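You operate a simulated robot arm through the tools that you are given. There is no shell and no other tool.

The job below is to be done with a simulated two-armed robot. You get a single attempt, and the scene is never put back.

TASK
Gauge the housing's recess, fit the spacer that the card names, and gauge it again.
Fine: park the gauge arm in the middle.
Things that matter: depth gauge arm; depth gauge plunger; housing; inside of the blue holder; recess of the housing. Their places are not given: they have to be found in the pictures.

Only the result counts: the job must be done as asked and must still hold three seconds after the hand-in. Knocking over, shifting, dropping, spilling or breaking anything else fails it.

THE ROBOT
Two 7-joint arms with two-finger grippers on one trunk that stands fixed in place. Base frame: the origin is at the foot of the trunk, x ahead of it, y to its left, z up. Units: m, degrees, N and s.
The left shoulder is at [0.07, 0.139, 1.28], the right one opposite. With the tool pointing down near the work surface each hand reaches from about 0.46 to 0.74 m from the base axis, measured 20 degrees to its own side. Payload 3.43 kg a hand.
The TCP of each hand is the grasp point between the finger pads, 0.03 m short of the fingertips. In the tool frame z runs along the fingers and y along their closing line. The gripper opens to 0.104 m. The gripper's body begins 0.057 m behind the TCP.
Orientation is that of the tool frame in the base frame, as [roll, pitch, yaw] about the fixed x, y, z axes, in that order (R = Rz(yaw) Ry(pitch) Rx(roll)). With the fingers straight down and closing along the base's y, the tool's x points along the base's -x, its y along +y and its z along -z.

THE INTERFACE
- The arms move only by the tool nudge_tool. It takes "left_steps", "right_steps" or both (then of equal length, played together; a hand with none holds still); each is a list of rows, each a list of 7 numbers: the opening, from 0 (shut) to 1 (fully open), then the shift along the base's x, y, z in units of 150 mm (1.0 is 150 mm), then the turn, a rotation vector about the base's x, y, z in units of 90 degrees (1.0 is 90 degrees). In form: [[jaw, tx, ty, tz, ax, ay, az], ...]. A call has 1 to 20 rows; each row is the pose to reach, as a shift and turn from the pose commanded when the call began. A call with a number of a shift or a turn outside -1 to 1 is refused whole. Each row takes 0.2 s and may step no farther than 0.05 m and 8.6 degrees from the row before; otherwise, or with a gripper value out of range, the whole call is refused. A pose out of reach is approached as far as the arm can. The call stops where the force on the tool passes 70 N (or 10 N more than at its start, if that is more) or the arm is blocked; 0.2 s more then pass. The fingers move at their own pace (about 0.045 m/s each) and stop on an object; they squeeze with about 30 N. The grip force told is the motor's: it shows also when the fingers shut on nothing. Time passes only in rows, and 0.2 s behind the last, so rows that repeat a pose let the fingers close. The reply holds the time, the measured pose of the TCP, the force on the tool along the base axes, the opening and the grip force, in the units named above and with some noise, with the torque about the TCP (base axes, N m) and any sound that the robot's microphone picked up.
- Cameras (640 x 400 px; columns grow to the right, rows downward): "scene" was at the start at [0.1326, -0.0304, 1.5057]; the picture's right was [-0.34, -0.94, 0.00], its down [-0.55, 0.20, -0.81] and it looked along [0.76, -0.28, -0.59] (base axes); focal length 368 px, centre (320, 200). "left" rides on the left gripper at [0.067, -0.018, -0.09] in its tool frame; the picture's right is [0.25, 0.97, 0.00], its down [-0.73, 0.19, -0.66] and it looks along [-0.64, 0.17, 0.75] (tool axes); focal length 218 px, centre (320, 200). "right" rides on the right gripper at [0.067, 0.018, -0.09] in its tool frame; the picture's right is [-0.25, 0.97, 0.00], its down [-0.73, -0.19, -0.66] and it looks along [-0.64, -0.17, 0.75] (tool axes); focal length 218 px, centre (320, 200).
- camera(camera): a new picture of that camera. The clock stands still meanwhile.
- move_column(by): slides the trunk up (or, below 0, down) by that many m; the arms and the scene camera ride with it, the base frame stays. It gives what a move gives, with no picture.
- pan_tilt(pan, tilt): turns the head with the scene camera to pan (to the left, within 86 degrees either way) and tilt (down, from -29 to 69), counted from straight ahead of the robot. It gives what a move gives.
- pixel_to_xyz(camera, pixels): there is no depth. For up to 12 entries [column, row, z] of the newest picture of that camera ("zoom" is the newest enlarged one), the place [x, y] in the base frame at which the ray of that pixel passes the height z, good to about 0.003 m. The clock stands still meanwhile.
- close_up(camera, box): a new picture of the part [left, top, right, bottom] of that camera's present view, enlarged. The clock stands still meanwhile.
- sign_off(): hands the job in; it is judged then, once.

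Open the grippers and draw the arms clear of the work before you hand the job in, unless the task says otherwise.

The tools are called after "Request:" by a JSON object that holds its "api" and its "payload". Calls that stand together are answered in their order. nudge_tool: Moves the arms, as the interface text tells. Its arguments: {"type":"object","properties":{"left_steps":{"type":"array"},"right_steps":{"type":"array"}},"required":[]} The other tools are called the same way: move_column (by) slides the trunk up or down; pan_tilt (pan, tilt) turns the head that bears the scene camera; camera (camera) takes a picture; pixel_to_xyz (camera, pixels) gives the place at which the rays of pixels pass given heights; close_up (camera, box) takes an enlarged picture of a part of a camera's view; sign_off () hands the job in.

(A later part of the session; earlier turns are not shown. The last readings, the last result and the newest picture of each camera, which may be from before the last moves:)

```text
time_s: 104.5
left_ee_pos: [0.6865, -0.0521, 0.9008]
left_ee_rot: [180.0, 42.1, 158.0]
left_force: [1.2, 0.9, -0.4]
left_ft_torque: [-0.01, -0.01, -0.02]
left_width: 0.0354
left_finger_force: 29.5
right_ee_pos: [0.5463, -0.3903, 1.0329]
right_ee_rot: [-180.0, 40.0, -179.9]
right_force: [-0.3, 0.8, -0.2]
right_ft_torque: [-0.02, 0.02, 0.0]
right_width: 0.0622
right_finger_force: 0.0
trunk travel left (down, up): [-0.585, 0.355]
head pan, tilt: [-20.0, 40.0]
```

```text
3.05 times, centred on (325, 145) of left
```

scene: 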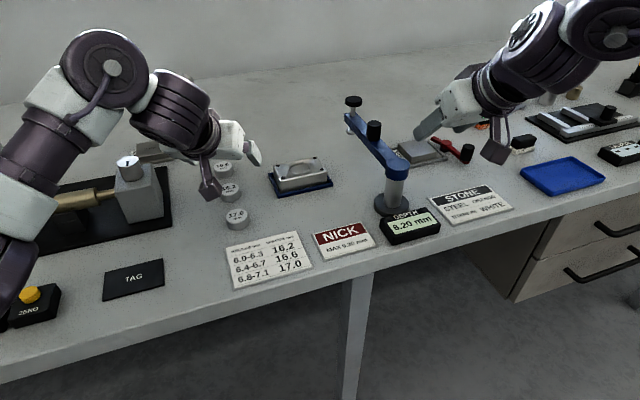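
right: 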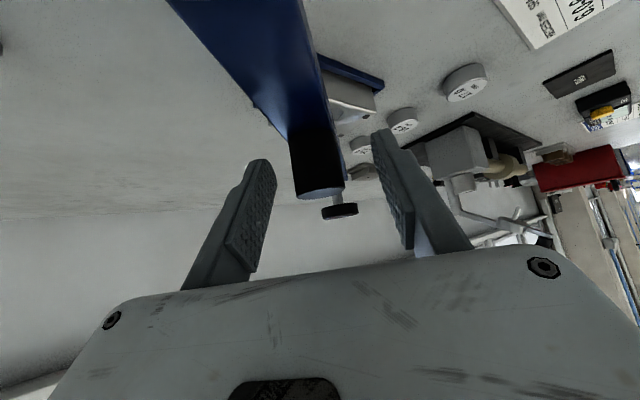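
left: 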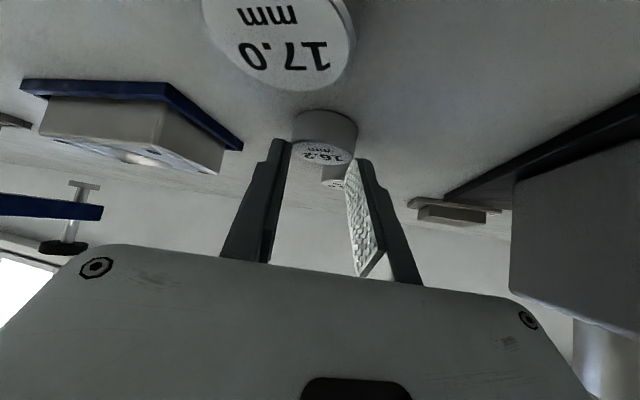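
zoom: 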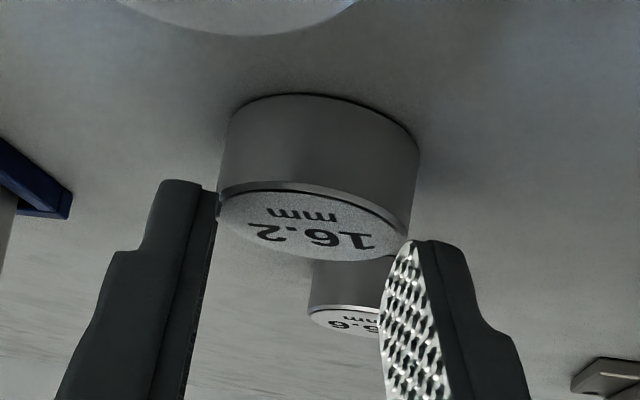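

Gripped at width 0.0354 m, so the spacer diameter is about 36 mm. I lift it gently and check the hold.

Request:
{"api": "nudge_tool", "payload": {"left_steps": [[0, 0, 0, 0.05, 0, 0, 0], [0, 0, 0, 0.12, 0, 0, 0], [0, 0, 0, 0.22, 0, 0, 0], [0, 0, 0, 0.35, 0, 0, 0], [0, 0, 0, 0.48, 0, 0, 0], [0, 0, 0, 0.48, 0, 0, 0]]}}

Request:
{"api": "camera", "payload": {"camera": "left"}}

Request:
{"api": "close_up", "payload": {"camera": "left", "box": [220, 80, 430, 210]}}

Request:
{"api": "camera", "payload": {"camera": "scene"}}

Request:
{"api": "close_up", "payload": {"camera": "scene", "box": [160, 100, 300, 230]}}

```text
time_s: 105.9
left_ee_pos: [0.6877, -0.0524, 0.9743]
left_ee_rot: [-179.9, 41.8, 158.0]
left_force: [0.2, 0.7, -2.5]
left_ft_torque: [0.02, 0.03, -0.02]
left_width: 0.0352
left_finger_force: 29.9
right_ee_pos: [0.5463, -0.3903, 1.0328]
right_ee_rot: [180.0, 40.1, -180.0]
right_force: [0.2, -0.1, -0.4]
right_ft_torque: [0.01, -0.01, 0.01]
right_width: 0.0626
right_finger_force: 0.0
trunk travel left (down, up): [-0.585, 0.355]
head pan, tilt: [-20.0, 40.0]
```

```text
taken
```

left: 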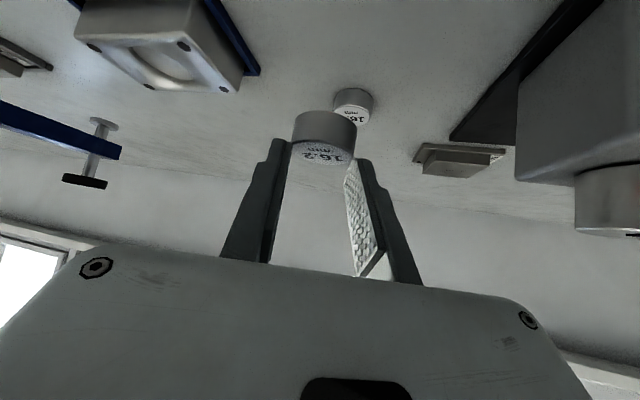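

```text
3.05 times, centred on (325, 145) of left
```

zoom: 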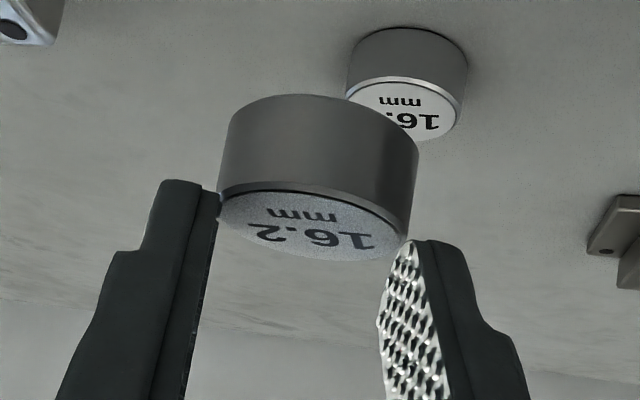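

```text
taken
```

scene: 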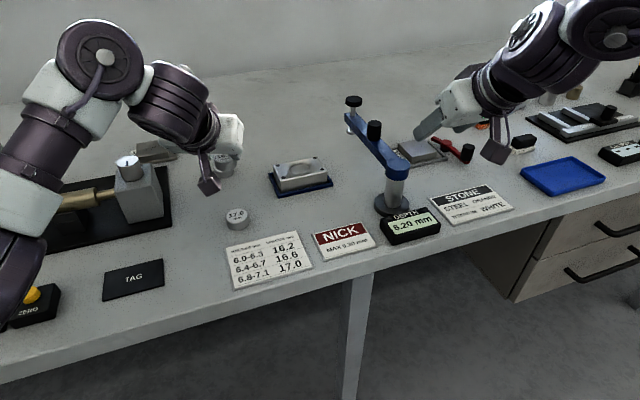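

```text
3.08 times, centred on (230, 165) of scene
```

zoom: 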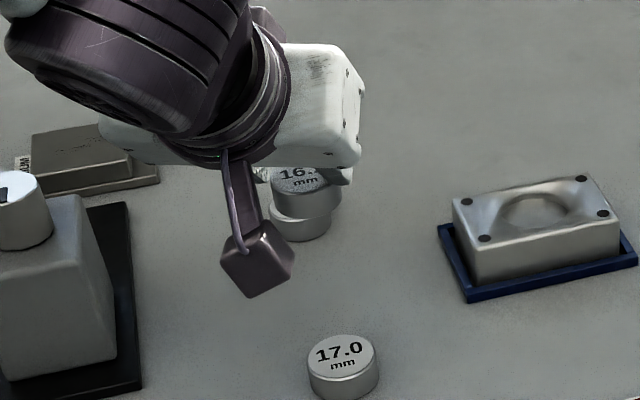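

Spacer 16.2 is held upright. I measure its centre relative to the TCP from the left view.

Request:
{"api": "pixel_to_xyz", "payload": {"camera": "left", "pixels": [[322.6, 152.5, 0.955], [322.6, 152.5, 0.958], [322.6, 152.5, 0.961], [291.5, 146, 0.958], [354, 158, 0.958], [291.5, 146, 0.955], [354, 158, 0.955]]}}

```text
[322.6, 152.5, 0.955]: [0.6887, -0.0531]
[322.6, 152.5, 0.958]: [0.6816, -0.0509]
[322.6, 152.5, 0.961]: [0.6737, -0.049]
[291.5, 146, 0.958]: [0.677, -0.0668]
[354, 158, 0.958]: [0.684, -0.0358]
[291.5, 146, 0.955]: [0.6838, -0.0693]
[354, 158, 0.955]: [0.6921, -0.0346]
```

I need the spacer's offset along the fingers more precisely, so I take a tight scene view of the held spacer.

Request:
{"api": "close_up", "payload": {"camera": "scene", "box": [200, 140, 260, 185]}}

```text
8.89 times, centred on (230, 162) of scene
```

zoom: 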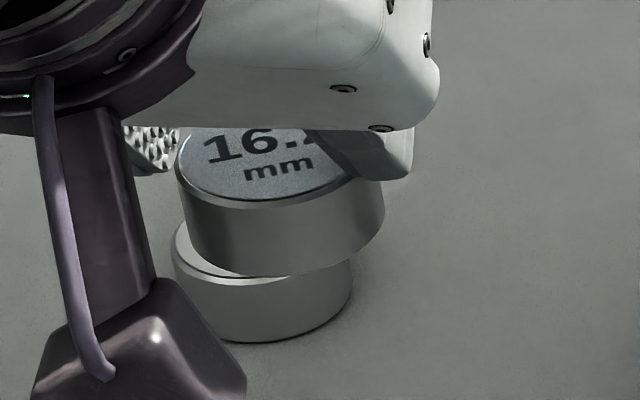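

The pixel sizes hint the spacer is nearer 40 mm across, so the fingers may be holding it on a chord near their tips. To settle heights, I triangulate the 17.0 spacer using the present lower scene camera against the initial higher one.

Request:
{"api": "close_up", "payload": {"camera": "scene", "box": [215, 195, 265, 235]}}

Request:
{"api": "pixel_to_xyz", "payload": {"camera": "scene", "pixels": [[237.1, 214.7, 0.86], [237.1, 214.7, 0.87], [237.1, 214.7, 0.88], [237.1, 214.7, 0.89], [237.1, 214.7, 0.9]]}}

```text
10.00 times, centred on (240, 215) of scene
```

zoom: 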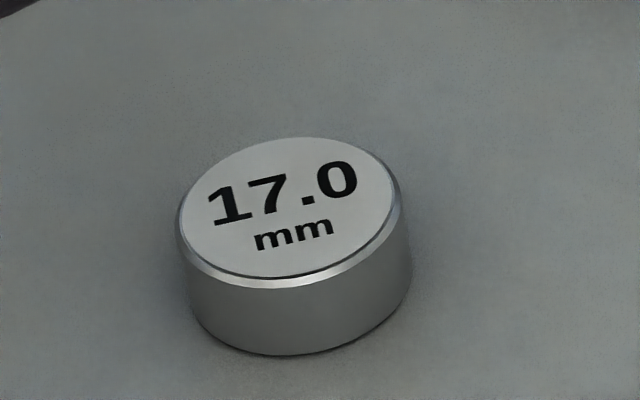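

```text
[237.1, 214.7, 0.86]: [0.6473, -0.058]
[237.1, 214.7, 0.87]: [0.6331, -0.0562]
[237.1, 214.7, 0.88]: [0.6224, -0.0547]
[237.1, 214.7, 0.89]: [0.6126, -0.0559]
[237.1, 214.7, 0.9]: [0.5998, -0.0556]
```

I use the held spacer's top centre in the tight scene view, px ≈(225.6,156.2), to get its position independent of the hand camera.

Request:
{"api": "pixel_to_xyz", "payload": {"camera": "scene", "pixels": [[225.6, 156.2, 0.949], [225.6, 156.2, 0.952], [225.6, 156.2, 0.955], [225.6, 156.2, 0.958], [236.9, 216.0, 0.876], [236.9, 216.0, 0.879], [236.9, 216.0, 0.882]]}}

```text
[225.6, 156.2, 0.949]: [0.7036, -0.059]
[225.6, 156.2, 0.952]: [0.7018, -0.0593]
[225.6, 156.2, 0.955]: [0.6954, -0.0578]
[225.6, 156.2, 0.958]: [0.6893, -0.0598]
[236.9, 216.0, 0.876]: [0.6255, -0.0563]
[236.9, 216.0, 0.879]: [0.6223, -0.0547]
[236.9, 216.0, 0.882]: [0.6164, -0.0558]
```

The views leave the hold offset uncertain, so I'll set the spacer back down, shift the hand 8 mm further outward and re-grip; the measured width will tell whether the first hold was on a chord.

Request:
{"api": "nudge_tool", "payload": {"left_steps": [[0, 0, 0, -0.13, 0, 0, 0], [0, 0, 0, -0.26, 0, 0, 0], [0, 0, 0, -0.38, 0, 0, 0], [0, 0, 0, -0.45, 0, 0, 0], [0, 0, 0, -0.477, 0, 0, 0], [0, 0, 0, -0.477, 0, 0, 0]]}}

```text
time_s: 107.3
left_ee_pos: [0.6885, -0.0513, 0.9018]
left_ee_rot: [-180.0, 42.0, 158.0]
left_force: [0.6, -0.2, -1.4]
left_ft_torque: [0.02, 0.03, -0.01]
left_width: 0.0352
left_finger_force: 29.9
right_ee_pos: [0.5455, -0.3908, 1.0325]
right_ee_rot: [-179.9, 40.1, 180.0]
right_force: [0.2, -0.3, -0.6]
right_ft_torque: [-0.03, -0.01, -0.03]
right_width: 0.0623
right_finger_force: 0.1
trunk travel left (down, up): [-0.585, 0.355]
head pan, tilt: [-20.0, 40.0]
```

Almost down; another millimetre to set it on the table before opening.

Request:
{"api": "nudge_tool", "payload": {"left_steps": [[0, 0, 0, -0.0067, 0, 0, 0], [0, 0, 0, -0.0067, 0, 0, 0]]}}

```text
time_s: 107.9
left_ee_pos: [0.689, -0.0533, 0.9028]
left_ee_rot: [179.9, 42.1, 158.0]
left_force: [0.8, 0.6, -0.3]
left_ft_torque: [0.05, -0.01, -0.02]
left_width: 0.035
left_finger_force: 29.9
right_ee_pos: [0.5471, -0.39, 1.0327]
right_ee_rot: [-180.0, 40.1, 180.0]
right_force: [-0.2, -1.4, 0.7]
right_ft_torque: [-0.01, -0.03, 0.0]
right_width: 0.0624
right_finger_force: 0.1
trunk travel left (down, up): [-0.585, 0.355]
head pan, tilt: [-20.0, 40.0]
```

The weight is on the table. Opening, shifting 8 mm outward along the tilt direction, and closing again.

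Request:
{"api": "nudge_tool", "payload": {"left_steps": [[0.6, 0, 0, 0, 0, 0, 0], [0.6, 0, 0, 0, 0, 0, 0], [0.6, 0, 0, 0, 0, 0, 0], [0.6, 0.025, -0.01, 0, 0, 0, 0], [0.6, 0.0494, -0.02, 0, 0, 0, 0], [0.6, 0.0494, -0.02, 0, 0, 0, 0]]}}

Request:
{"api": "nudge_tool", "payload": {"left_steps": [[0.4, 0, 0, 0, 0, 0, 0], [0.3, 0, 0, 0, 0, 0, 0], [0.2, 0, 0, 0, 0, 0, 0], [0, 0, 0, 0, 0, 0, 0], [0, 0, 0, 0, 0, 0, 0], [0, 0, 0, 0, 0, 0, 0]]}}

Request:
{"api": "camera", "payload": {"camera": "left"}}

Request:
{"api": "close_up", "payload": {"camera": "left", "box": [220, 80, 430, 210]}}

```text
time_s: 109.3
left_ee_pos: [0.6952, -0.0555, 0.902]
left_ee_rot: [179.9, 42.0, 158.0]
left_force: [0.3, 0.3, -0.4]
left_ft_torque: [0.01, -0.04, -0.01]
left_width: 0.0624
left_finger_force: 0.0
right_ee_pos: [0.5466, -0.3907, 1.0341]
right_ee_rot: [180.0, 40.2, 180.0]
right_force: [-0.2, 0.2, 0.4]
right_ft_torque: [0.01, 0.0, 0.0]
right_width: 0.0623
right_finger_force: 0.0
trunk travel left (down, up): [-0.585, 0.355]
head pan, tilt: [-20.0, 40.0]
```

```text
time_s: 110.7
left_ee_pos: [0.696, -0.0552, 0.9014]
left_ee_rot: [180.0, 41.9, 157.9]
left_force: [-0.4, 0.0, 0.1]
left_ft_torque: [-0.01, 0.0, -0.01]
left_width: 0.0363
left_finger_force: 29.9
right_ee_pos: [0.5457, -0.3909, 1.0332]
right_ee_rot: [-179.9, 40.1, 179.9]
right_force: [0.2, 0.0, -0.9]
right_ft_torque: [0.01, 0.01, -0.01]
right_width: 0.0624
right_finger_force: 0.0
trunk travel left (down, up): [-0.585, 0.355]
head pan, tilt: [-20.0, 40.0]
```

```text
taken
```

left: 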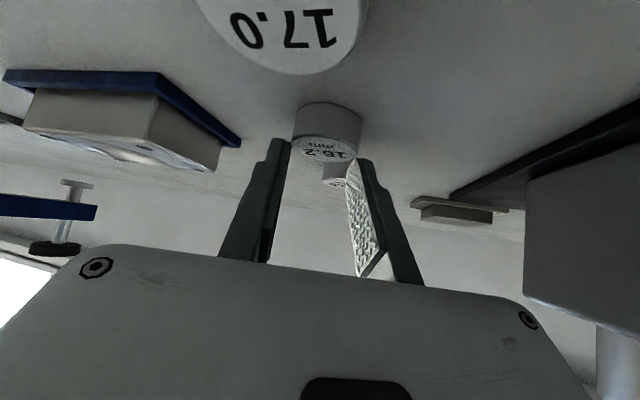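

```text
3.05 times, centred on (325, 145) of left
```

zoom: 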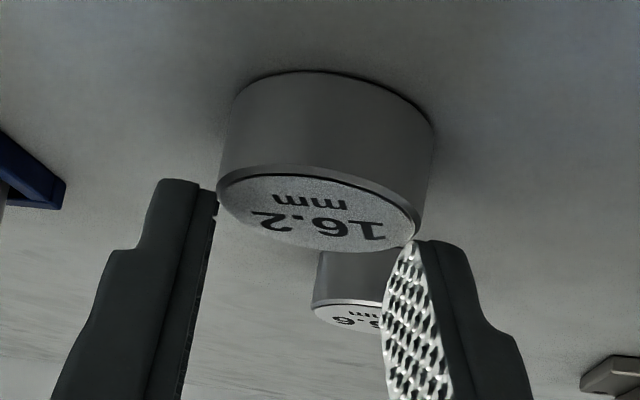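

Width rose to 0.0363 m, so the first hold was near the fingertip corner and this one is fuller. I'll re-grip once more 4 mm back, between the two, for a good overlap with the pads.

Request:
{"api": "nudge_tool", "payload": {"left_steps": [[0.6, 0, 0, 0, 0, 0, 0], [0.6, 0, 0, 0, 0, 0, 0], [0.6, 0, 0, 0, 0, 0, 0], [0.6, -0.0125, 0.005, 0.003, 0, 0, 0], [0.6, -0.025, 0.01, 0.005, 0, 0, 0], [0.6, -0.025, 0.01, 0.005, 0, 0, 0]]}}

Request:
{"api": "nudge_tool", "payload": {"left_steps": [[0.4, 0, 0, 0, 0, 0, 0], [0.3, 0, 0, 0, 0, 0, 0], [0.2, 0, 0, 0, 0, 0, 0], [0, 0, 0, 0, 0, 0, 0], [0, 0, 0, 0, 0, 0, 0], [0, 0, 0, 0, 0, 0, 0]]}}

Request:
{"api": "camera", "payload": {"camera": "left"}}

Request:
{"api": "close_up", "payload": {"camera": "left", "box": [220, 80, 430, 210]}}

```text
time_s: 112.1
left_ee_pos: [0.6911, -0.0547, 0.9022]
left_ee_rot: [180.0, 42.0, 157.9]
left_force: [-0.4, -0.1, 0.1]
left_ft_torque: [0.0, 0.0, -0.03]
left_width: 0.0624
left_finger_force: 0.1
right_ee_pos: [0.5461, -0.3905, 1.0322]
right_ee_rot: [-180.0, 40.1, -180.0]
right_force: [-0.1, -0.2, 0.3]
right_ft_torque: [0.01, 0.01, 0.03]
right_width: 0.0624
right_finger_force: 0.2
trunk travel left (down, up): [-0.585, 0.355]
head pan, tilt: [-20.0, 40.0]
```

```text
time_s: 113.5
left_ee_pos: [0.6914, -0.0542, 0.9021]
left_ee_rot: [-179.9, 42.1, 158.1]
left_force: [0.3, 0.0, 0.2]
left_ft_torque: [0.04, -0.02, -0.02]
left_width: 0.0358
left_finger_force: 30.1
right_ee_pos: [0.5457, -0.3904, 1.0333]
right_ee_rot: [-180.0, 40.0, -180.0]
right_force: [-0.1, -0.3, -0.1]
right_ft_torque: [0.0, 0.03, -0.01]
right_width: 0.0625
right_finger_force: 0.0
trunk travel left (down, up): [-0.585, 0.355]
head pan, tilt: [-20.0, 40.0]
```

```text
taken
```

left: 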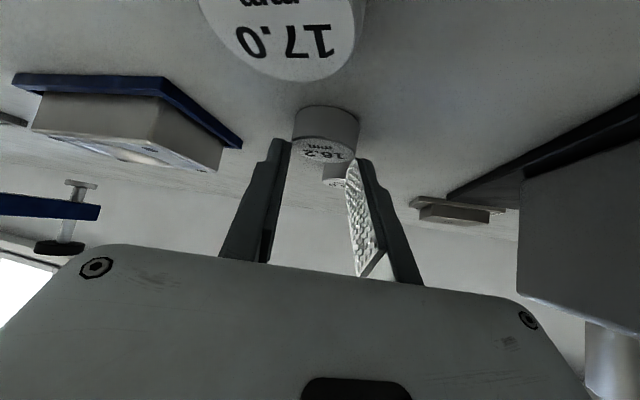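

```text
3.05 times, centred on (325, 145) of left
```

zoom: 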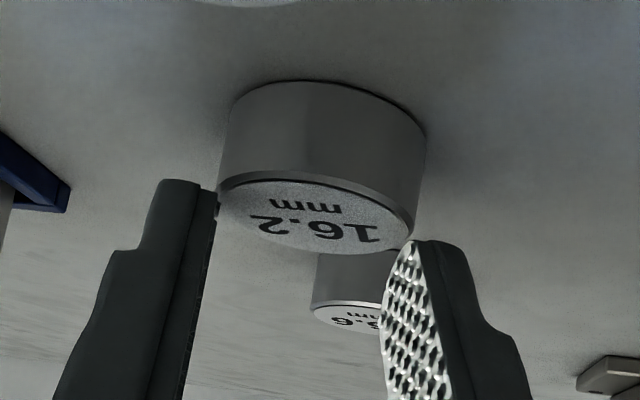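

The hold is firm (0.0358 m, 30 N). I lift the spacer and carry it over the housing at a safe height.

Request:
{"api": "nudge_tool", "payload": {"left_steps": [[0, 0, 0, 0.06, 0, 0, 0], [0, 0, 0, 0.16, 0, 0, 0], [0, 0, 0, 0.3, 0, 0, 0], [0, 0, 0, 0.45, 0, 0, 0], [0, 0, -0.15, 0.5, 0, 0, 0], [0, 0, -0.3, 0.5, 0, 0, 0], [0, 0, -0.45, 0.5, 0, 0, 0], [0, 0, -0.6, 0.5, 0, 0, 0], [0, 0, -0.75, 0.5, 0, 0, 0], [0, 0, -0.85, 0.5, 0, 0, 0], [0, 0, -0.913, 0.5, 0, 0, 0], [0, 0, -0.913, 0.5, 0, 0, 0]]}}

Request:
{"api": "camera", "payload": {"camera": "left"}}

Request:
{"api": "camera", "payload": {"camera": "scene"}}

Request:
{"api": "close_up", "payload": {"camera": "scene", "box": [250, 110, 350, 200]}}

```text
time_s: 116.1
left_ee_pos: [0.6918, -0.1906, 0.9768]
left_ee_rot: [-180.0, 42.1, 158.0]
left_force: [-0.6, -0.8, -1.4]
left_ft_torque: [-0.01, 0.0, -0.01]
left_width: 0.0358
left_finger_force: 29.6
right_ee_pos: [0.5464, -0.3897, 1.0325]
right_ee_rot: [180.0, 40.0, -180.0]
right_force: [0.8, 0.3, -0.8]
right_ft_torque: [-0.02, 0.0, -0.01]
right_width: 0.0624
right_finger_force: 0.1
trunk travel left (down, up): [-0.585, 0.355]
head pan, tilt: [-20.0, 40.0]
```

```text
taken
```

left: 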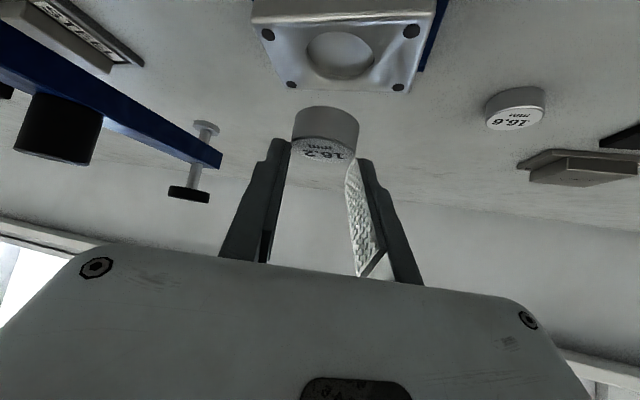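

```text
taken
```

scene: 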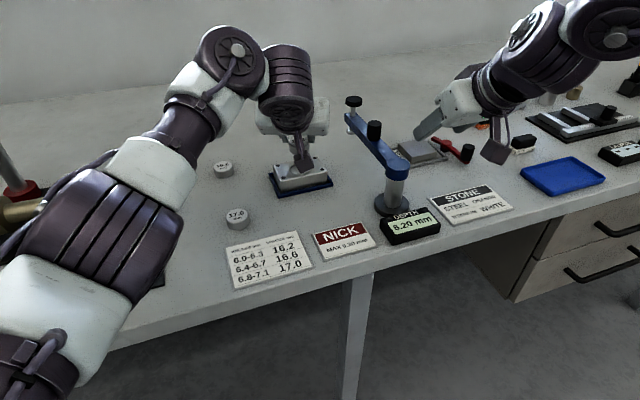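

```text
4.44 times, centred on (300, 155) of scene
```

zoom: 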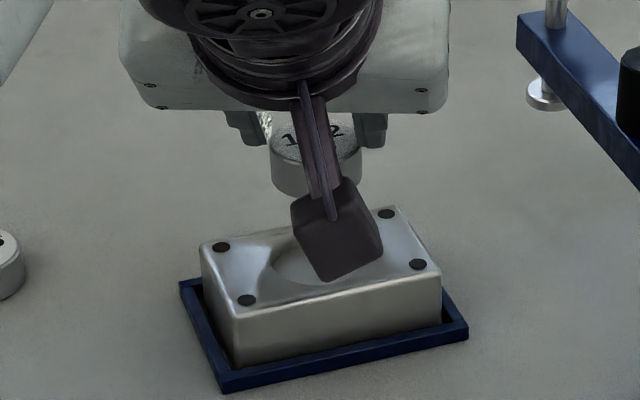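

The left hand camera sees both the recess and the held spacer. I zoom on it to measure the recess rim relative to the hand.

Request:
{"api": "close_up", "payload": {"camera": "left", "box": [230, 0, 450, 170]}}

Request:
{"api": "pixel_to_xyz", "payload": {"camera": "left", "pixels": [[267.5, 34.5, 0.895], [411.5, 31, 0.895], [291.5, 85, 0.895], [398.5, 87, 0.895], [267.5, 34.5, 0.89], [411.5, 31, 0.89], [291.5, 85, 0.89], [398.5, 87, 0.89]]}}

```text
2.35 times, centred on (340, 85) of left
```

zoom: 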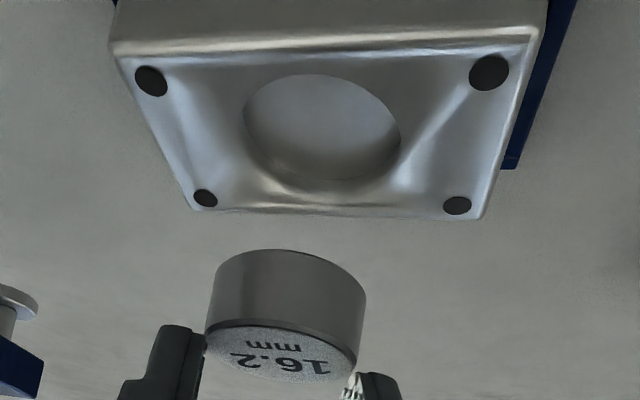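

```text
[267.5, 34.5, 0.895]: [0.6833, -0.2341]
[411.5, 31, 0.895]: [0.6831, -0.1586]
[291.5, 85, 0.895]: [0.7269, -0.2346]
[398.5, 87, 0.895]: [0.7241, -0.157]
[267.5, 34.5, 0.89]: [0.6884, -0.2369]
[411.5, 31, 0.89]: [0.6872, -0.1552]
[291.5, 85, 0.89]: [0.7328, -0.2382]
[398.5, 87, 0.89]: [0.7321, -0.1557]
```

Recess centre sits ≈13 mm ahead of the TCP and the spacer ≈12 mm, laterally both centred, so alignment is good to about 1–2 mm. I lower to just above the housing and look again.

Request:
{"api": "nudge_tool", "payload": {"left_steps": [[0, 0.005, -0.005, -0.08, 0, 0, 0], [0, 0.005, -0.005, -0.16, 0, 0, 0], [0, 0.005, -0.005, -0.23, 0, 0, 0], [0, 0.005, -0.005, -0.23, 0, 0, 0]]}}

Request:
{"api": "camera", "payload": {"camera": "left"}}

Request:
{"api": "close_up", "payload": {"camera": "left", "box": [230, 0, 450, 170]}}

Request:
{"api": "close_up", "payload": {"camera": "scene", "box": [260, 130, 340, 200]}}

```text
time_s: 117.1
left_ee_pos: [0.6923, -0.1921, 0.942]
left_ee_rot: [-179.9, 42.0, 158.0]
left_force: [0.0, 0.0, -1.7]
left_ft_torque: [0.01, 0.01, 0.03]
left_width: 0.036
left_finger_force: 30.1
right_ee_pos: [0.5457, -0.3902, 1.0327]
right_ee_rot: [180.0, 40.1, -179.9]
right_force: [0.7, 0.0, -0.6]
right_ft_torque: [0.0, -0.01, -0.06]
right_width: 0.0624
right_finger_force: 0.0
trunk travel left (down, up): [-0.585, 0.355]
head pan, tilt: [-20.0, 40.0]
```

```text
taken
```

left: 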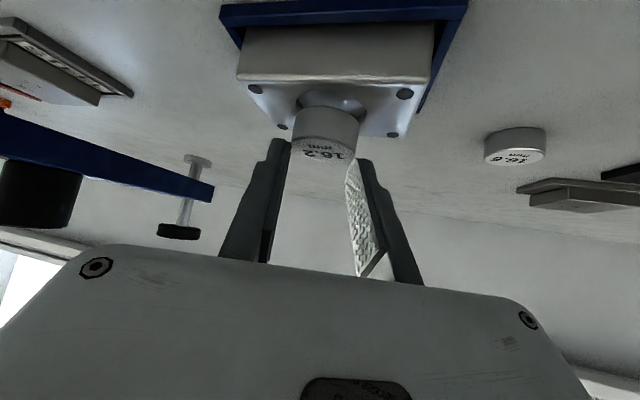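

```text
2.35 times, centred on (340, 85) of left
```

zoom: 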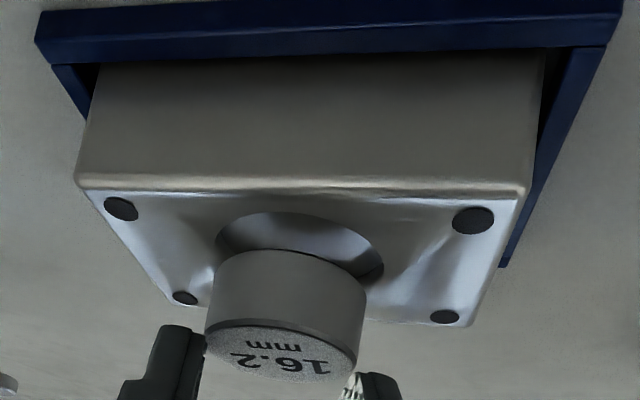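

```text
5.71 times, centred on (300, 165) of scene
```

zoom: 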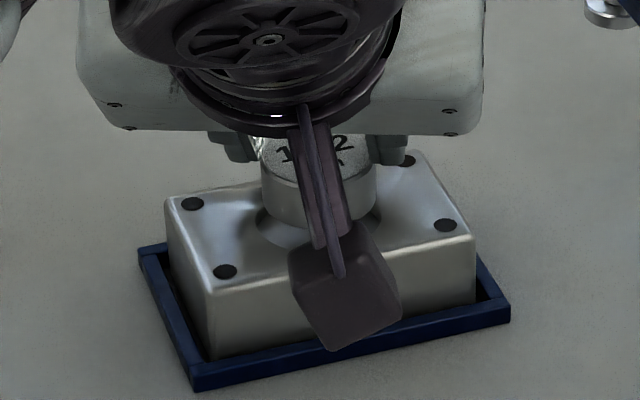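

Spacer is now a few mm above the recess. Its lateral position seems ~2 mm off to one side; I check the bolt positions in this view for the exact centre.

Request:
{"api": "pixel_to_xyz", "payload": {"camera": "left", "pixels": [[255.4, 88.8, 0.895], [405, 93.5, 0.895], [282.2, 126.6, 0.895], [392.7, 134.7, 0.895], [330, 113.7, 0.895], [255.4, 88.8, 0.898], [405, 93.5, 0.898], [282.2, 126.6, 0.898], [392.7, 134.7, 0.898]]}}

Request:
{"api": "close_up", "payload": {"camera": "left", "box": [270, 60, 380, 170]}}

```text
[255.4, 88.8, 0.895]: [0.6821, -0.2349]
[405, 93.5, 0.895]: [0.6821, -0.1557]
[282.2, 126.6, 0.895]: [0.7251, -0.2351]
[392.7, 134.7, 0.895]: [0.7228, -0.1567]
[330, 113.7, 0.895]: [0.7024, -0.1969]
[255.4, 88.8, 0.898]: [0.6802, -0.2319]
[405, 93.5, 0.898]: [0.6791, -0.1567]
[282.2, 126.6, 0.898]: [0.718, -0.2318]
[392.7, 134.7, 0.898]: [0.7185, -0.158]
```

```text
3.64 times, centred on (325, 115) of left
```

zoom: 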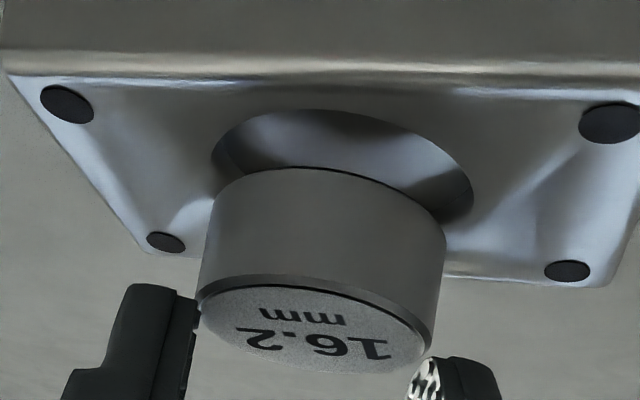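

Housing centre is (0.703,-0.1956) with top 0.895, so the spacer needs about +1.6 mm sideways and about −1.5 mm along the tilt. I apply that and lower in 1 mm steps.

Request:
{"api": "nudge_tool", "payload": {"left_steps": [[0, -0.0053, 0.014, 0, 0, 0, 0], [0, -0.0053, 0.014, -0.0133, 0, 0, 0], [0, -0.0053, 0.014, -0.0267, 0, 0, 0], [0, -0.0053, 0.014, -0.0267, 0, 0, 0]]}}

Request:
{"api": "camera", "payload": {"camera": "left"}}

Request:
{"api": "close_up", "payload": {"camera": "left", "box": [270, 60, 380, 170]}}

```text
time_s: 118.1
left_ee_pos: [0.6907, -0.1902, 0.9381]
left_ee_rot: [180.0, 42.0, 157.9]
left_force: [0.0, -0.2, -0.6]
left_ft_torque: [0.03, 0.03, -0.08]
left_width: 0.036
left_finger_force: 30.1
right_ee_pos: [0.5458, -0.3898, 1.0321]
right_ee_rot: [-179.9, 40.0, -180.0]
right_force: [0.0, 0.7, -0.1]
right_ft_torque: [0.0, 0.02, -0.01]
right_width: 0.0623
right_finger_force: 0.1
trunk travel left (down, up): [-0.585, 0.355]
head pan, tilt: [-20.0, 40.0]
```

```text
taken
```

left: 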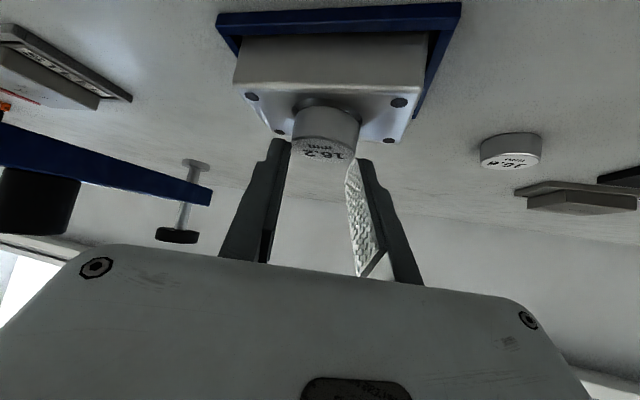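

```text
3.64 times, centred on (325, 115) of left
```

zoom: 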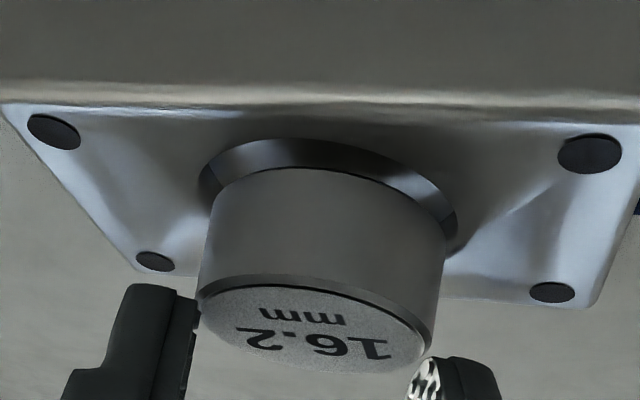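

Lateral alignment looks right now. I continue down in 1 mm rows while watching force.

Request:
{"api": "nudge_tool", "payload": {"left_steps": [[0, 0, 0, -0.0067, 0, 0, 0], [0, 0, 0, -0.0133, 0, 0, 0], [0, 0, 0, -0.02, 0, 0, 0], [0, 0, 0, -0.02, 0, 0, 0]]}}

Request:
{"api": "close_up", "payload": {"camera": "left", "box": [270, 60, 380, 170]}}

Request:
{"api": "close_up", "payload": {"camera": "scene", "box": [260, 130, 340, 200]}}

```text
time_s: 119.1
left_ee_pos: [0.69, -0.1893, 0.9358]
left_ee_rot: [180.0, 42.0, 158.0]
left_force: [0.1, 0.1, -1.5]
left_ft_torque: [0.04, 0.01, -0.01]
left_width: 0.0362
left_finger_force: 30.5
right_ee_pos: [0.5464, -0.391, 1.0326]
right_ee_rot: [-180.0, 40.1, -179.9]
right_force: [-0.1, 0.8, 0.2]
right_ft_torque: [0.03, 0.02, -0.03]
right_width: 0.0624
right_finger_force: 0.0
trunk travel left (down, up): [-0.585, 0.355]
head pan, tilt: [-20.0, 40.0]
```

```text
3.64 times, centred on (325, 115) of left
```

zoom: 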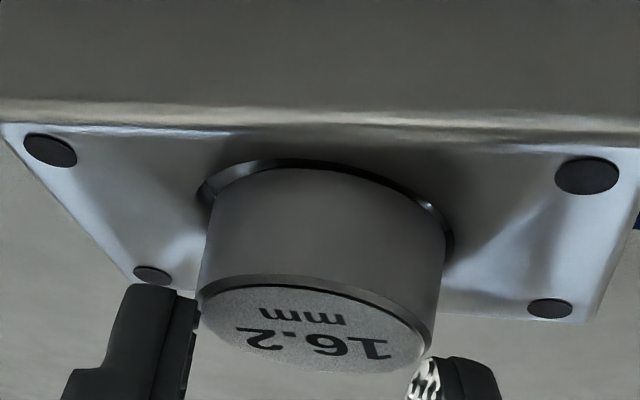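

```text
5.71 times, centred on (300, 165) of scene
```

zoom: 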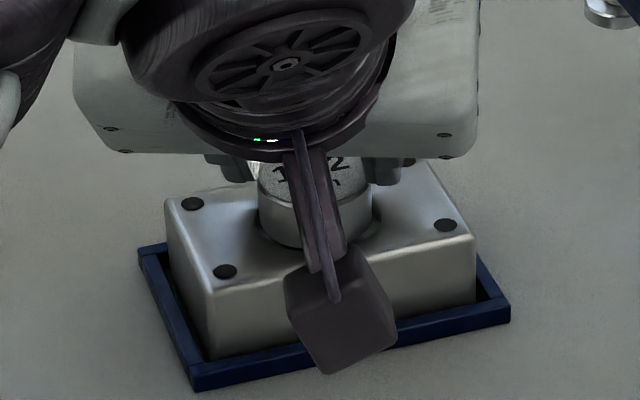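

Very close: only a thin even crescent of the recess is visible around the spacer, and force is still just its weight. Continue down.

Request:
{"api": "nudge_tool", "payload": {"left_steps": [[0, 0, 0, -0.0067, 0, 0, 0], [0, 0, 0, -0.0133, 0, 0, 0], [0, 0, 0, -0.0133, 0, 0, 0]]}}

Request:
{"api": "close_up", "payload": {"camera": "left", "box": [270, 60, 380, 170]}}

```text
time_s: 119.9
left_ee_pos: [0.6934, -0.1898, 0.9327]
left_ee_rot: [180.0, 42.0, 158.0]
left_force: [0.5, 0.3, -1.7]
left_ft_torque: [0.01, 0.01, -0.05]
left_width: 0.0357
left_finger_force: 30.1
right_ee_pos: [0.5455, -0.3906, 1.0334]
right_ee_rot: [179.8, 40.1, -180.0]
right_force: [0.8, 0.0, 0.1]
right_ft_torque: [-0.01, 0.02, -0.01]
right_width: 0.0623
right_finger_force: 0.0
trunk travel left (down, up): [-0.585, 0.355]
head pan, tilt: [-20.0, 40.0]
```

```text
3.64 times, centred on (325, 115) of left
```

zoom: 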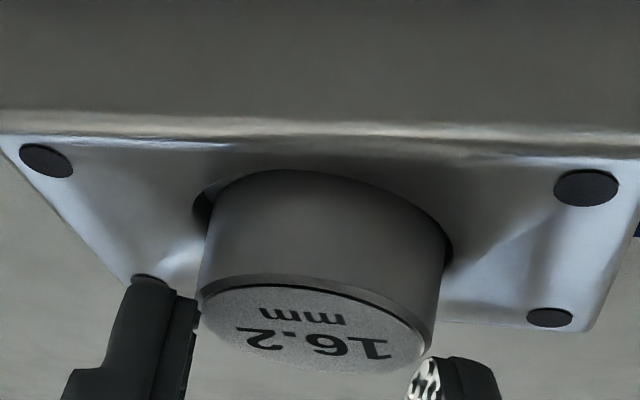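

The rim is starting to cover the spacer's lower edge and there is still no contact force. Continue in 1 mm rows.

Request:
{"api": "nudge_tool", "payload": {"left_steps": [[0, 0, 0, -0.0067, 0, 0, 0], [0, 0, 0, -0.0133, 0, 0, 0], [0, 0, 0, -0.0133, 0, 0, 0]]}}

Request:
{"api": "close_up", "payload": {"camera": "left", "box": [270, 60, 380, 170]}}

```text
time_s: 120.7
left_ee_pos: [0.6921, -0.1889, 0.9305]
left_ee_rot: [-180.0, 42.1, 158.0]
left_force: [-0.8, 0.1, -1.7]
left_ft_torque: [-0.01, 0.05, 0.02]
left_width: 0.0361
left_finger_force: 30.1
right_ee_pos: [0.5452, -0.3912, 1.0336]
right_ee_rot: [179.9, 40.1, -180.0]
right_force: [-0.1, -0.3, 0.4]
right_ft_torque: [0.02, 0.0, -0.01]
right_width: 0.0621
right_finger_force: 0.1
trunk travel left (down, up): [-0.585, 0.355]
head pan, tilt: [-20.0, 40.0]
```

```text
3.64 times, centred on (325, 115) of left
```

zoom: 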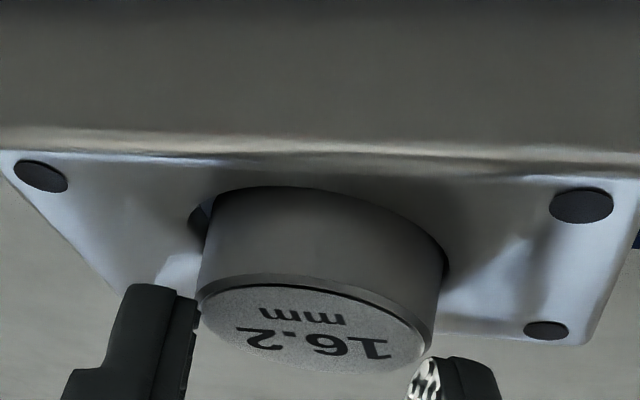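

The rim now hides the spacer's lower edge: it is entering the recess. I nudge 0.5 mm sideways to even the gap and keep lowering until it seats.

Request:
{"api": "nudge_tool", "payload": {"left_steps": [[0, -0.001, -0.003, -0.0067, 0, 0, 0], [0, -0.001, -0.003, -0.0133, 0, 0, 0], [0, -0.001, -0.003, -0.0133, 0, 0, 0]]}}

Request:
{"api": "close_up", "payload": {"camera": "left", "box": [270, 60, 380, 170]}}

```text
time_s: 121.5
left_ee_pos: [0.6911, -0.19, 0.9292]
left_ee_rot: [-180.0, 42.0, 158.0]
left_force: [0.0, -0.9, -2.3]
left_ft_torque: [-0.01, 0.02, 0.01]
left_width: 0.036
left_finger_force: 30.0
right_ee_pos: [0.5465, -0.3902, 1.0328]
right_ee_rot: [179.9, 40.2, -180.0]
right_force: [-0.6, -0.6, -1.7]
right_ft_torque: [0.01, -0.03, 0.0]
right_width: 0.0624
right_finger_force: 0.0
trunk travel left (down, up): [-0.585, 0.355]
head pan, tilt: [-20.0, 40.0]
```

```text
3.64 times, centred on (325, 115) of left
```

zoom: 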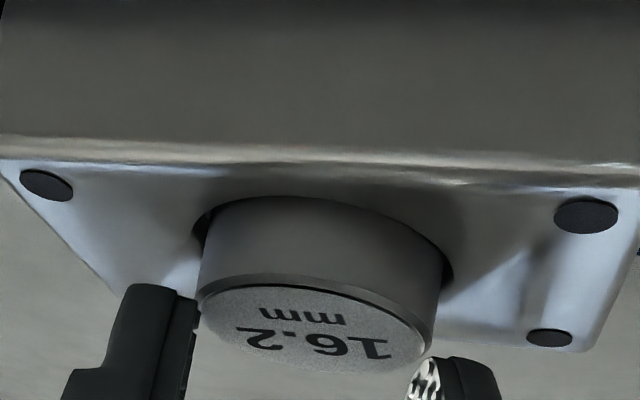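

Gaps are even and it is about 4 mm deep. Continue to the bottom.

Request:
{"api": "nudge_tool", "payload": {"left_steps": [[0, 0, 0, -0.0067, 0, 0, 0], [0, 0, 0, -0.0067, 0, 0, 0], [0, 0, 0, -0.01, 0, 0, 0], [0, 0, 0, -0.01, 0, 0, 0]]}}

Request:
{"api": "close_up", "payload": {"camera": "left", "box": [270, 60, 380, 170]}}

```text
time_s: 122.5
left_ee_pos: [0.6908, -0.19, 0.9281]
left_ee_rot: [-180.0, 41.9, 158.0]
left_force: [0.3, 0.4, -1.7]
left_ft_torque: [0.01, -0.02, 0.02]
left_width: 0.0359
left_finger_force: 30.2
right_ee_pos: [0.5469, -0.3904, 1.033]
right_ee_rot: [-180.0, 40.1, -180.0]
right_force: [1.1, -0.9, -0.5]
right_ft_torque: [-0.03, 0.03, -0.03]
right_width: 0.0624
right_finger_force: 0.1
trunk travel left (down, up): [-0.585, 0.355]
head pan, tilt: [-20.0, 40.0]
```

```text
3.64 times, centred on (325, 115) of left
```

zoom: 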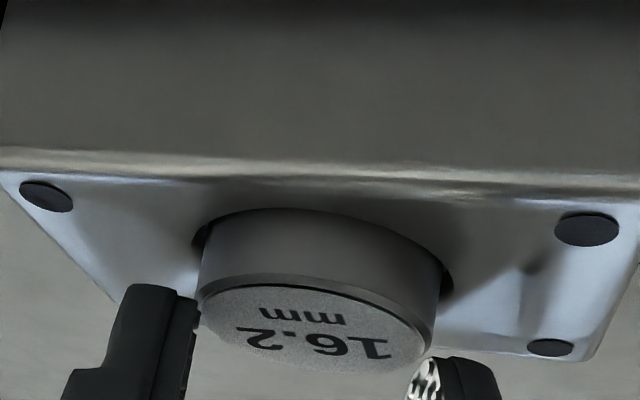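

No bottom contact yet (force −1.7 N). Another 1.5 mm.

Request:
{"api": "nudge_tool", "payload": {"left_steps": [[0, 0, 0, -0.005, 0, 0, 0], [0, 0, 0, -0.01, 0, 0, 0], [0, 0, 0, -0.01, 0, 0, 0]]}}

Request:
{"api": "close_up", "payload": {"camera": "left", "box": [270, 60, 380, 170]}}

```text
time_s: 123.3
left_ee_pos: [0.6893, -0.1908, 0.9283]
left_ee_rot: [-179.9, 42.1, 158.0]
left_force: [3.0, -0.5, 5.7]
left_ft_torque: [0.01, -0.11, 0.0]
left_width: 0.0358
left_finger_force: 30.3
right_ee_pos: [0.5444, -0.3903, 1.0335]
right_ee_rot: [179.9, 40.2, 179.9]
right_force: [0.5, -0.3, -0.4]
right_ft_torque: [-0.02, -0.03, -0.03]
right_width: 0.0622
right_finger_force: 0.1
trunk travel left (down, up): [-0.585, 0.355]
head pan, tilt: [-20.0, 40.0]
```

```text
3.64 times, centred on (325, 115) of left
```

zoom: 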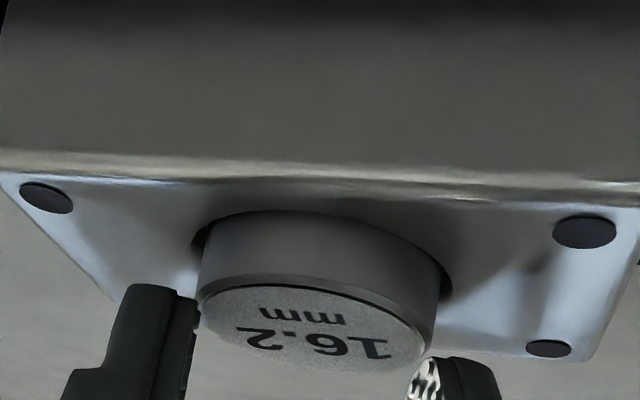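

Fz rose to +5.7 N: the spacer is on the recess floor, standing proud as expected. I ease off half a millimetre while opening the fingers, then lift straight up.

Request:
{"api": "nudge_tool", "payload": {"left_steps": [[0.45, 0, 0, 0.003, 0, 0, 0], [0.5, 0, 0, 0.003, 0, 0, 0], [0.55, 0, 0, 0.003, 0, 0, 0], [0.6, 0, 0, 0.003, 0, 0, 0], [0.6, 0, 0, 0.003, 0, 0, 0]]}}

Request:
{"api": "close_up", "payload": {"camera": "left", "box": [230, 40, 430, 190]}}

```text
time_s: 124.5
left_ee_pos: [0.6903, -0.1902, 0.9266]
left_ee_rot: [-180.0, 42.1, 157.9]
left_force: [0.1, 0.2, -0.4]
left_ft_torque: [0.03, 0.0, 0.02]
left_width: 0.0622
left_finger_force: 0.1
right_ee_pos: [0.5472, -0.3902, 1.0327]
right_ee_rot: [-180.0, 40.1, -180.0]
right_force: [-0.4, 0.3, -0.6]
right_ft_torque: [0.01, -0.03, 0.01]
right_width: 0.0625
right_finger_force: 0.1
trunk travel left (down, up): [-0.585, 0.355]
head pan, tilt: [-20.0, 40.0]
```

```text
2.67 times, centred on (330, 115) of left
```

zoom: 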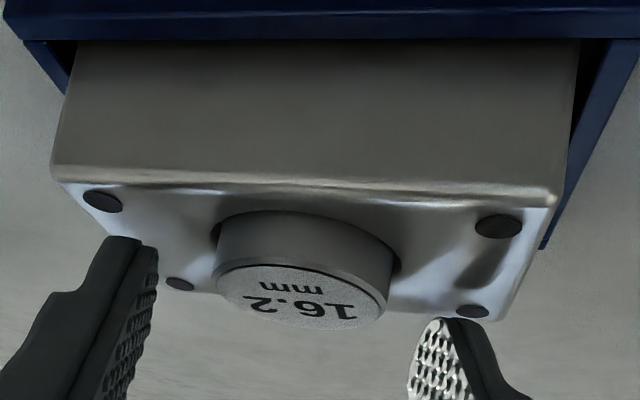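

The spacer stays in the recess. Lifting the left hand straight up and then withdrawing it to the left.

Request:
{"api": "nudge_tool", "payload": {"left_steps": [[0.6, 0, 0, 0.06, 0, 0, 0], [0.6, 0, 0, 0.16, 0, 0, 0], [0.6, 0, 0, 0.3, 0, 0, 0], [0.6, 0, 0, 0.5, 0, 0, 0], [0.6, -0.1, 0.2, 0.6, 0, 0, 0], [0.6, -0.3, 0.4, 0.7, 0, 0, 0], [0.6, -0.5, 0.6, 0.8, 0, 0, 0], [0.6, -0.7, 0.8, 0.8, 0, 0, 0], [0.6, -0.9, 1.0, 0.8, 0, 0, 0], [0.6, -0.9, 1.0, 0.8, 0, 0, 0]]}}

Request:
{"api": "nudge_tool", "payload": {"left_steps": [[0.6, -0.1, 0.2, 0.1, 0, 0, 0], [0.6, -0.2, 0.4, 0.2, 0, 0, 0], [0.6, -0.3, 0.6, 0.2, 0, 0, 0], [0.6, -0.3, 0.8, 0.2, 0, 0, 0], [0.6, -0.3, 0.8, 0.2, 0, 0, 0]]}}

Request:
{"api": "camera", "payload": {"camera": "scene"}}

Request:
{"api": "close_up", "payload": {"camera": "scene", "box": [250, 120, 350, 200]}}

```text
time_s: 126.7
left_ee_pos: [0.6697, -0.1092, 1.0304]
left_ee_rot: [179.9, 42.1, 158.0]
left_force: [0.0, -0.1, 0.3]
left_ft_torque: [0.02, 0.03, 0.01]
left_width: 0.0624
left_finger_force: 0.0
left hand out of reach, approached as far as the arm can: row 6, 7, 8, 9, 10
right_ee_pos: [0.5459, -0.3908, 1.0336]
right_ee_rot: [-180.0, 40.1, 180.0]
right_force: [0.9, 0.4, 0.4]
right_ft_torque: [-0.03, 0.04, 0.02]
right_width: 0.0624
right_finger_force: 0.0
trunk travel left (down, up): [-0.585, 0.355]
head pan, tilt: [-20.0, 40.0]
```

```text
time_s: 127.9
left_ee_pos: [0.6997, 0.0106, 1.0688]
left_ee_rot: [180.0, 42.0, 157.9]
left_force: [0.0, -0.6, 0.0]
left_ft_torque: [0.03, -0.04, 0.0]
left_width: 0.0626
left_finger_force: 0.0
left hand out of reach, approached as far as the arm can: row 1, 2, 3, 4, 5
right_ee_pos: [0.546, -0.3927, 1.0322]
right_ee_rot: [179.9, 40.2, -180.0]
right_force: [-1.0, 0.4, 0.1]
right_ft_torque: [0.0, 0.0, 0.02]
right_width: 0.0622
right_finger_force: 0.1
trunk travel left (down, up): [-0.585, 0.355]
head pan, tilt: [-20.0, 40.0]
```

```text
taken
```

scene: 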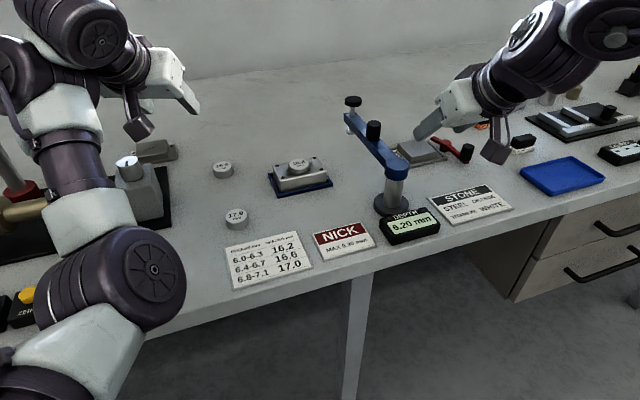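

```text
5.00 times, centred on (300, 160) of scene
```

zoom: 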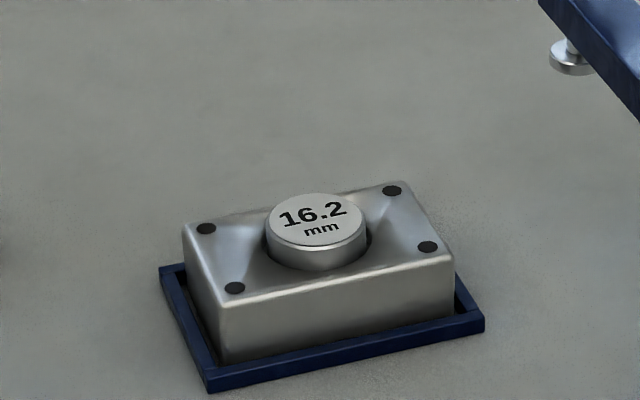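

The 16.2 spacer sits squarely in the recess. Now the second gauging: the right hand goes back to the knob, which still points straight ahead.

Request:
{"api": "nudge_tool", "payload": {"right_steps": [[0.6, 0.13, 0.07, 0.1, 0, 0, 0], [0.6, 0.27, 0.14, 0.12, 0, 0, 0], [0.6, 0.4, 0.2, 0.12, 0, 0, 0], [0.6, 0.54, 0.27, 0.12, 0, 0, 0], [0.6, 0.67, 0.34, 0.12, 0, 0, 0], [0.6, 0.797, 0.4, 0.12, 0, 0, 0], [0.6, 0.797, 0.4, 0.12, 0, 0, 0]]}}

Request:
{"api": "camera", "payload": {"camera": "right"}}

```text
time_s: 129.5
left_ee_pos: [0.7001, 0.0118, 1.0687]
left_ee_rot: [-179.9, 42.0, 158.0]
left_force: [-0.4, 1.0, 0.8]
left_ft_torque: [-0.01, 0.02, 0.03]
left_width: 0.0623
left_finger_force: 0.1
right_ee_pos: [0.6665, -0.328, 1.0514]
right_ee_rot: [180.0, 40.3, -179.9]
right_force: [-0.9, 0.1, 0.0]
right_ft_torque: [-0.01, 0.02, -0.01]
right_width: 0.0622
right_finger_force: 0.0
trunk travel left (down, up): [-0.585, 0.355]
head pan, tilt: [-20.0, 40.0]
```

```text
taken
```

right: 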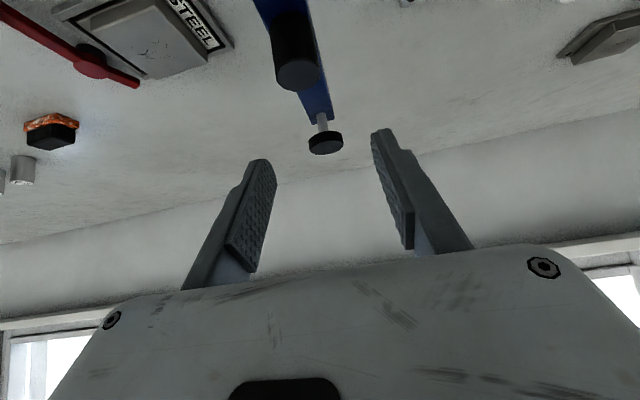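

Knob is below between the fingers. Descending and gripping it.

Request:
{"api": "nudge_tool", "payload": {"right_steps": [[0.6, 0, -0.01, -0.15, 0, 0, 0], [0.6, -0.005, -0.015, -0.3, 0, 0, 0], [0.6, -0.005, -0.015, -0.4, 0, 0, 0], [0.6, -0.005, -0.015, -0.47, 0, 0, 0], [0.6, -0.005, -0.015, -0.47, 0, 0, 0], [0.3, -0.005, -0.015, -0.47, 0, 0, 0], [0.1, -0.005, -0.015, -0.47, 0, 0, 0], [0, -0.005, -0.015, -0.47, 0, 0, 0], [0, -0.005, -0.015, -0.47, 0, 0, 0], [0, -0.005, -0.015, -0.47, 0, 0, 0]]}}

Request:
{"api": "camera", "payload": {"camera": "right"}}

```text
time_s: 131.7
left_ee_pos: [0.6996, 0.0129, 1.0684]
left_ee_rot: [-179.9, 42.0, 157.9]
left_force: [0.1, -0.5, 0.0]
left_ft_torque: [-0.03, -0.05, 0.0]
left_width: 0.0623
left_finger_force: 0.0
right_ee_pos: [0.6638, -0.3313, 0.9783]
right_ee_rot: [-180.0, 40.2, -179.9]
right_force: [0.1, 4.1, -2.7]
right_ft_torque: [-0.07, -0.31, -0.18]
right_width: 0.0256
right_finger_force: 45.2
trunk travel left (down, up): [-0.585, 0.355]
head pan, tilt: [-20.0, 40.0]
```

```text
taken
```

right: 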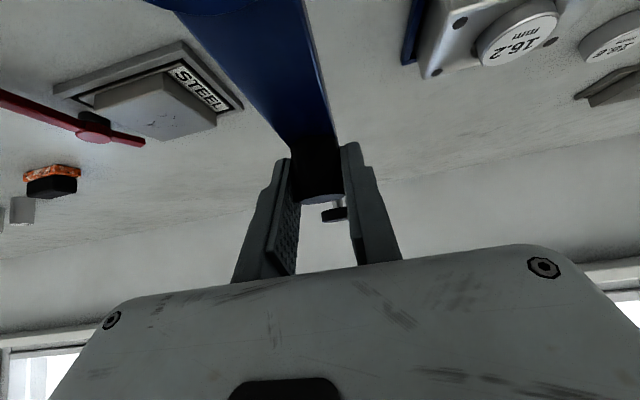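

Gripped (0.0256 m). Swinging 30° toward the housing first, then I'll check foot clearance over the spacer.

Request:
{"api": "nudge_tool", "payload": {"right_steps": [[0, -0.0024, 0.0555, 0, 0, 0, 0.0556], [0, -0.0097, 0.1106, 0, 0, 0, 0.1111], [0, -0.0217, 0.1648, 0, 0, 0, 0.1667], [0, -0.0384, 0.2178, 0, 0, 0, 0.2222], [0, -0.0597, 0.2691, 0, 0, 0, 0.2778], [0, -0.0853, 0.3183, 0, 0, 0, 0.3333], [0, -0.0853, 0.3183, 0, 0, 0, 0.3333]]}}

Request:
{"api": "camera", "payload": {"camera": "scene"}}

Request:
{"api": "close_up", "payload": {"camera": "scene", "box": [250, 90, 370, 200]}}

Request:
{"api": "close_up", "payload": {"camera": "left", "box": [0, 0, 320, 200]}}

```text
time_s: 133.3
left_ee_pos: [0.7004, 0.0124, 1.0686]
left_ee_rot: [-179.9, 42.0, 158.0]
left_force: [0.5, 0.5, 0.6]
left_ft_torque: [0.02, -0.02, -0.01]
left_width: 0.0624
left_finger_force: 0.0
right_ee_pos: [0.6529, -0.2857, 0.9796]
right_ee_rot: [-180.0, 40.0, -149.9]
right_force: [0.4, 2.2, -4.7]
right_ft_torque: [-0.32, 0.35, -0.12]
right_width: 0.0258
right_finger_force: 45.3
trunk travel left (down, up): [-0.585, 0.355]
head pan, tilt: [-20.0, 40.0]
```

```text
taken
```

scene: 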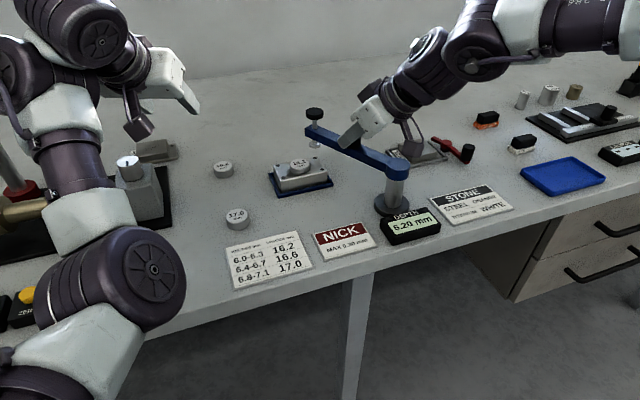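

```text
3.64 times, centred on (310, 145) of scene
```

zoom: 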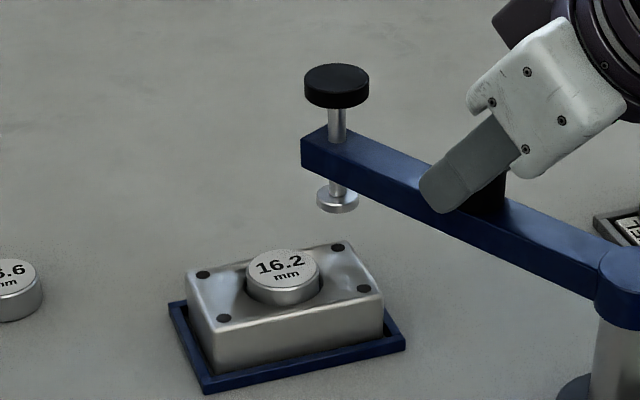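

```text
2.00 times, centred on (160, 100) of left
```

zoom: 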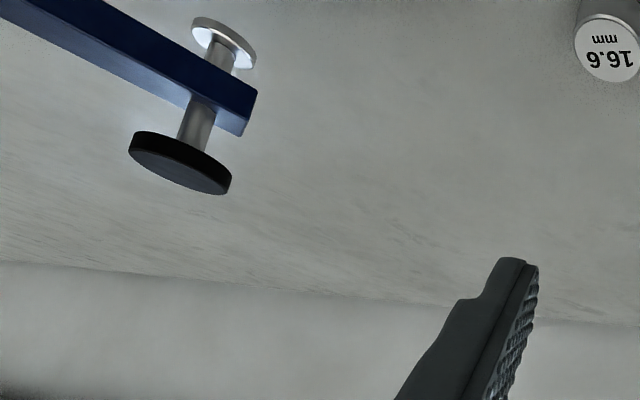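

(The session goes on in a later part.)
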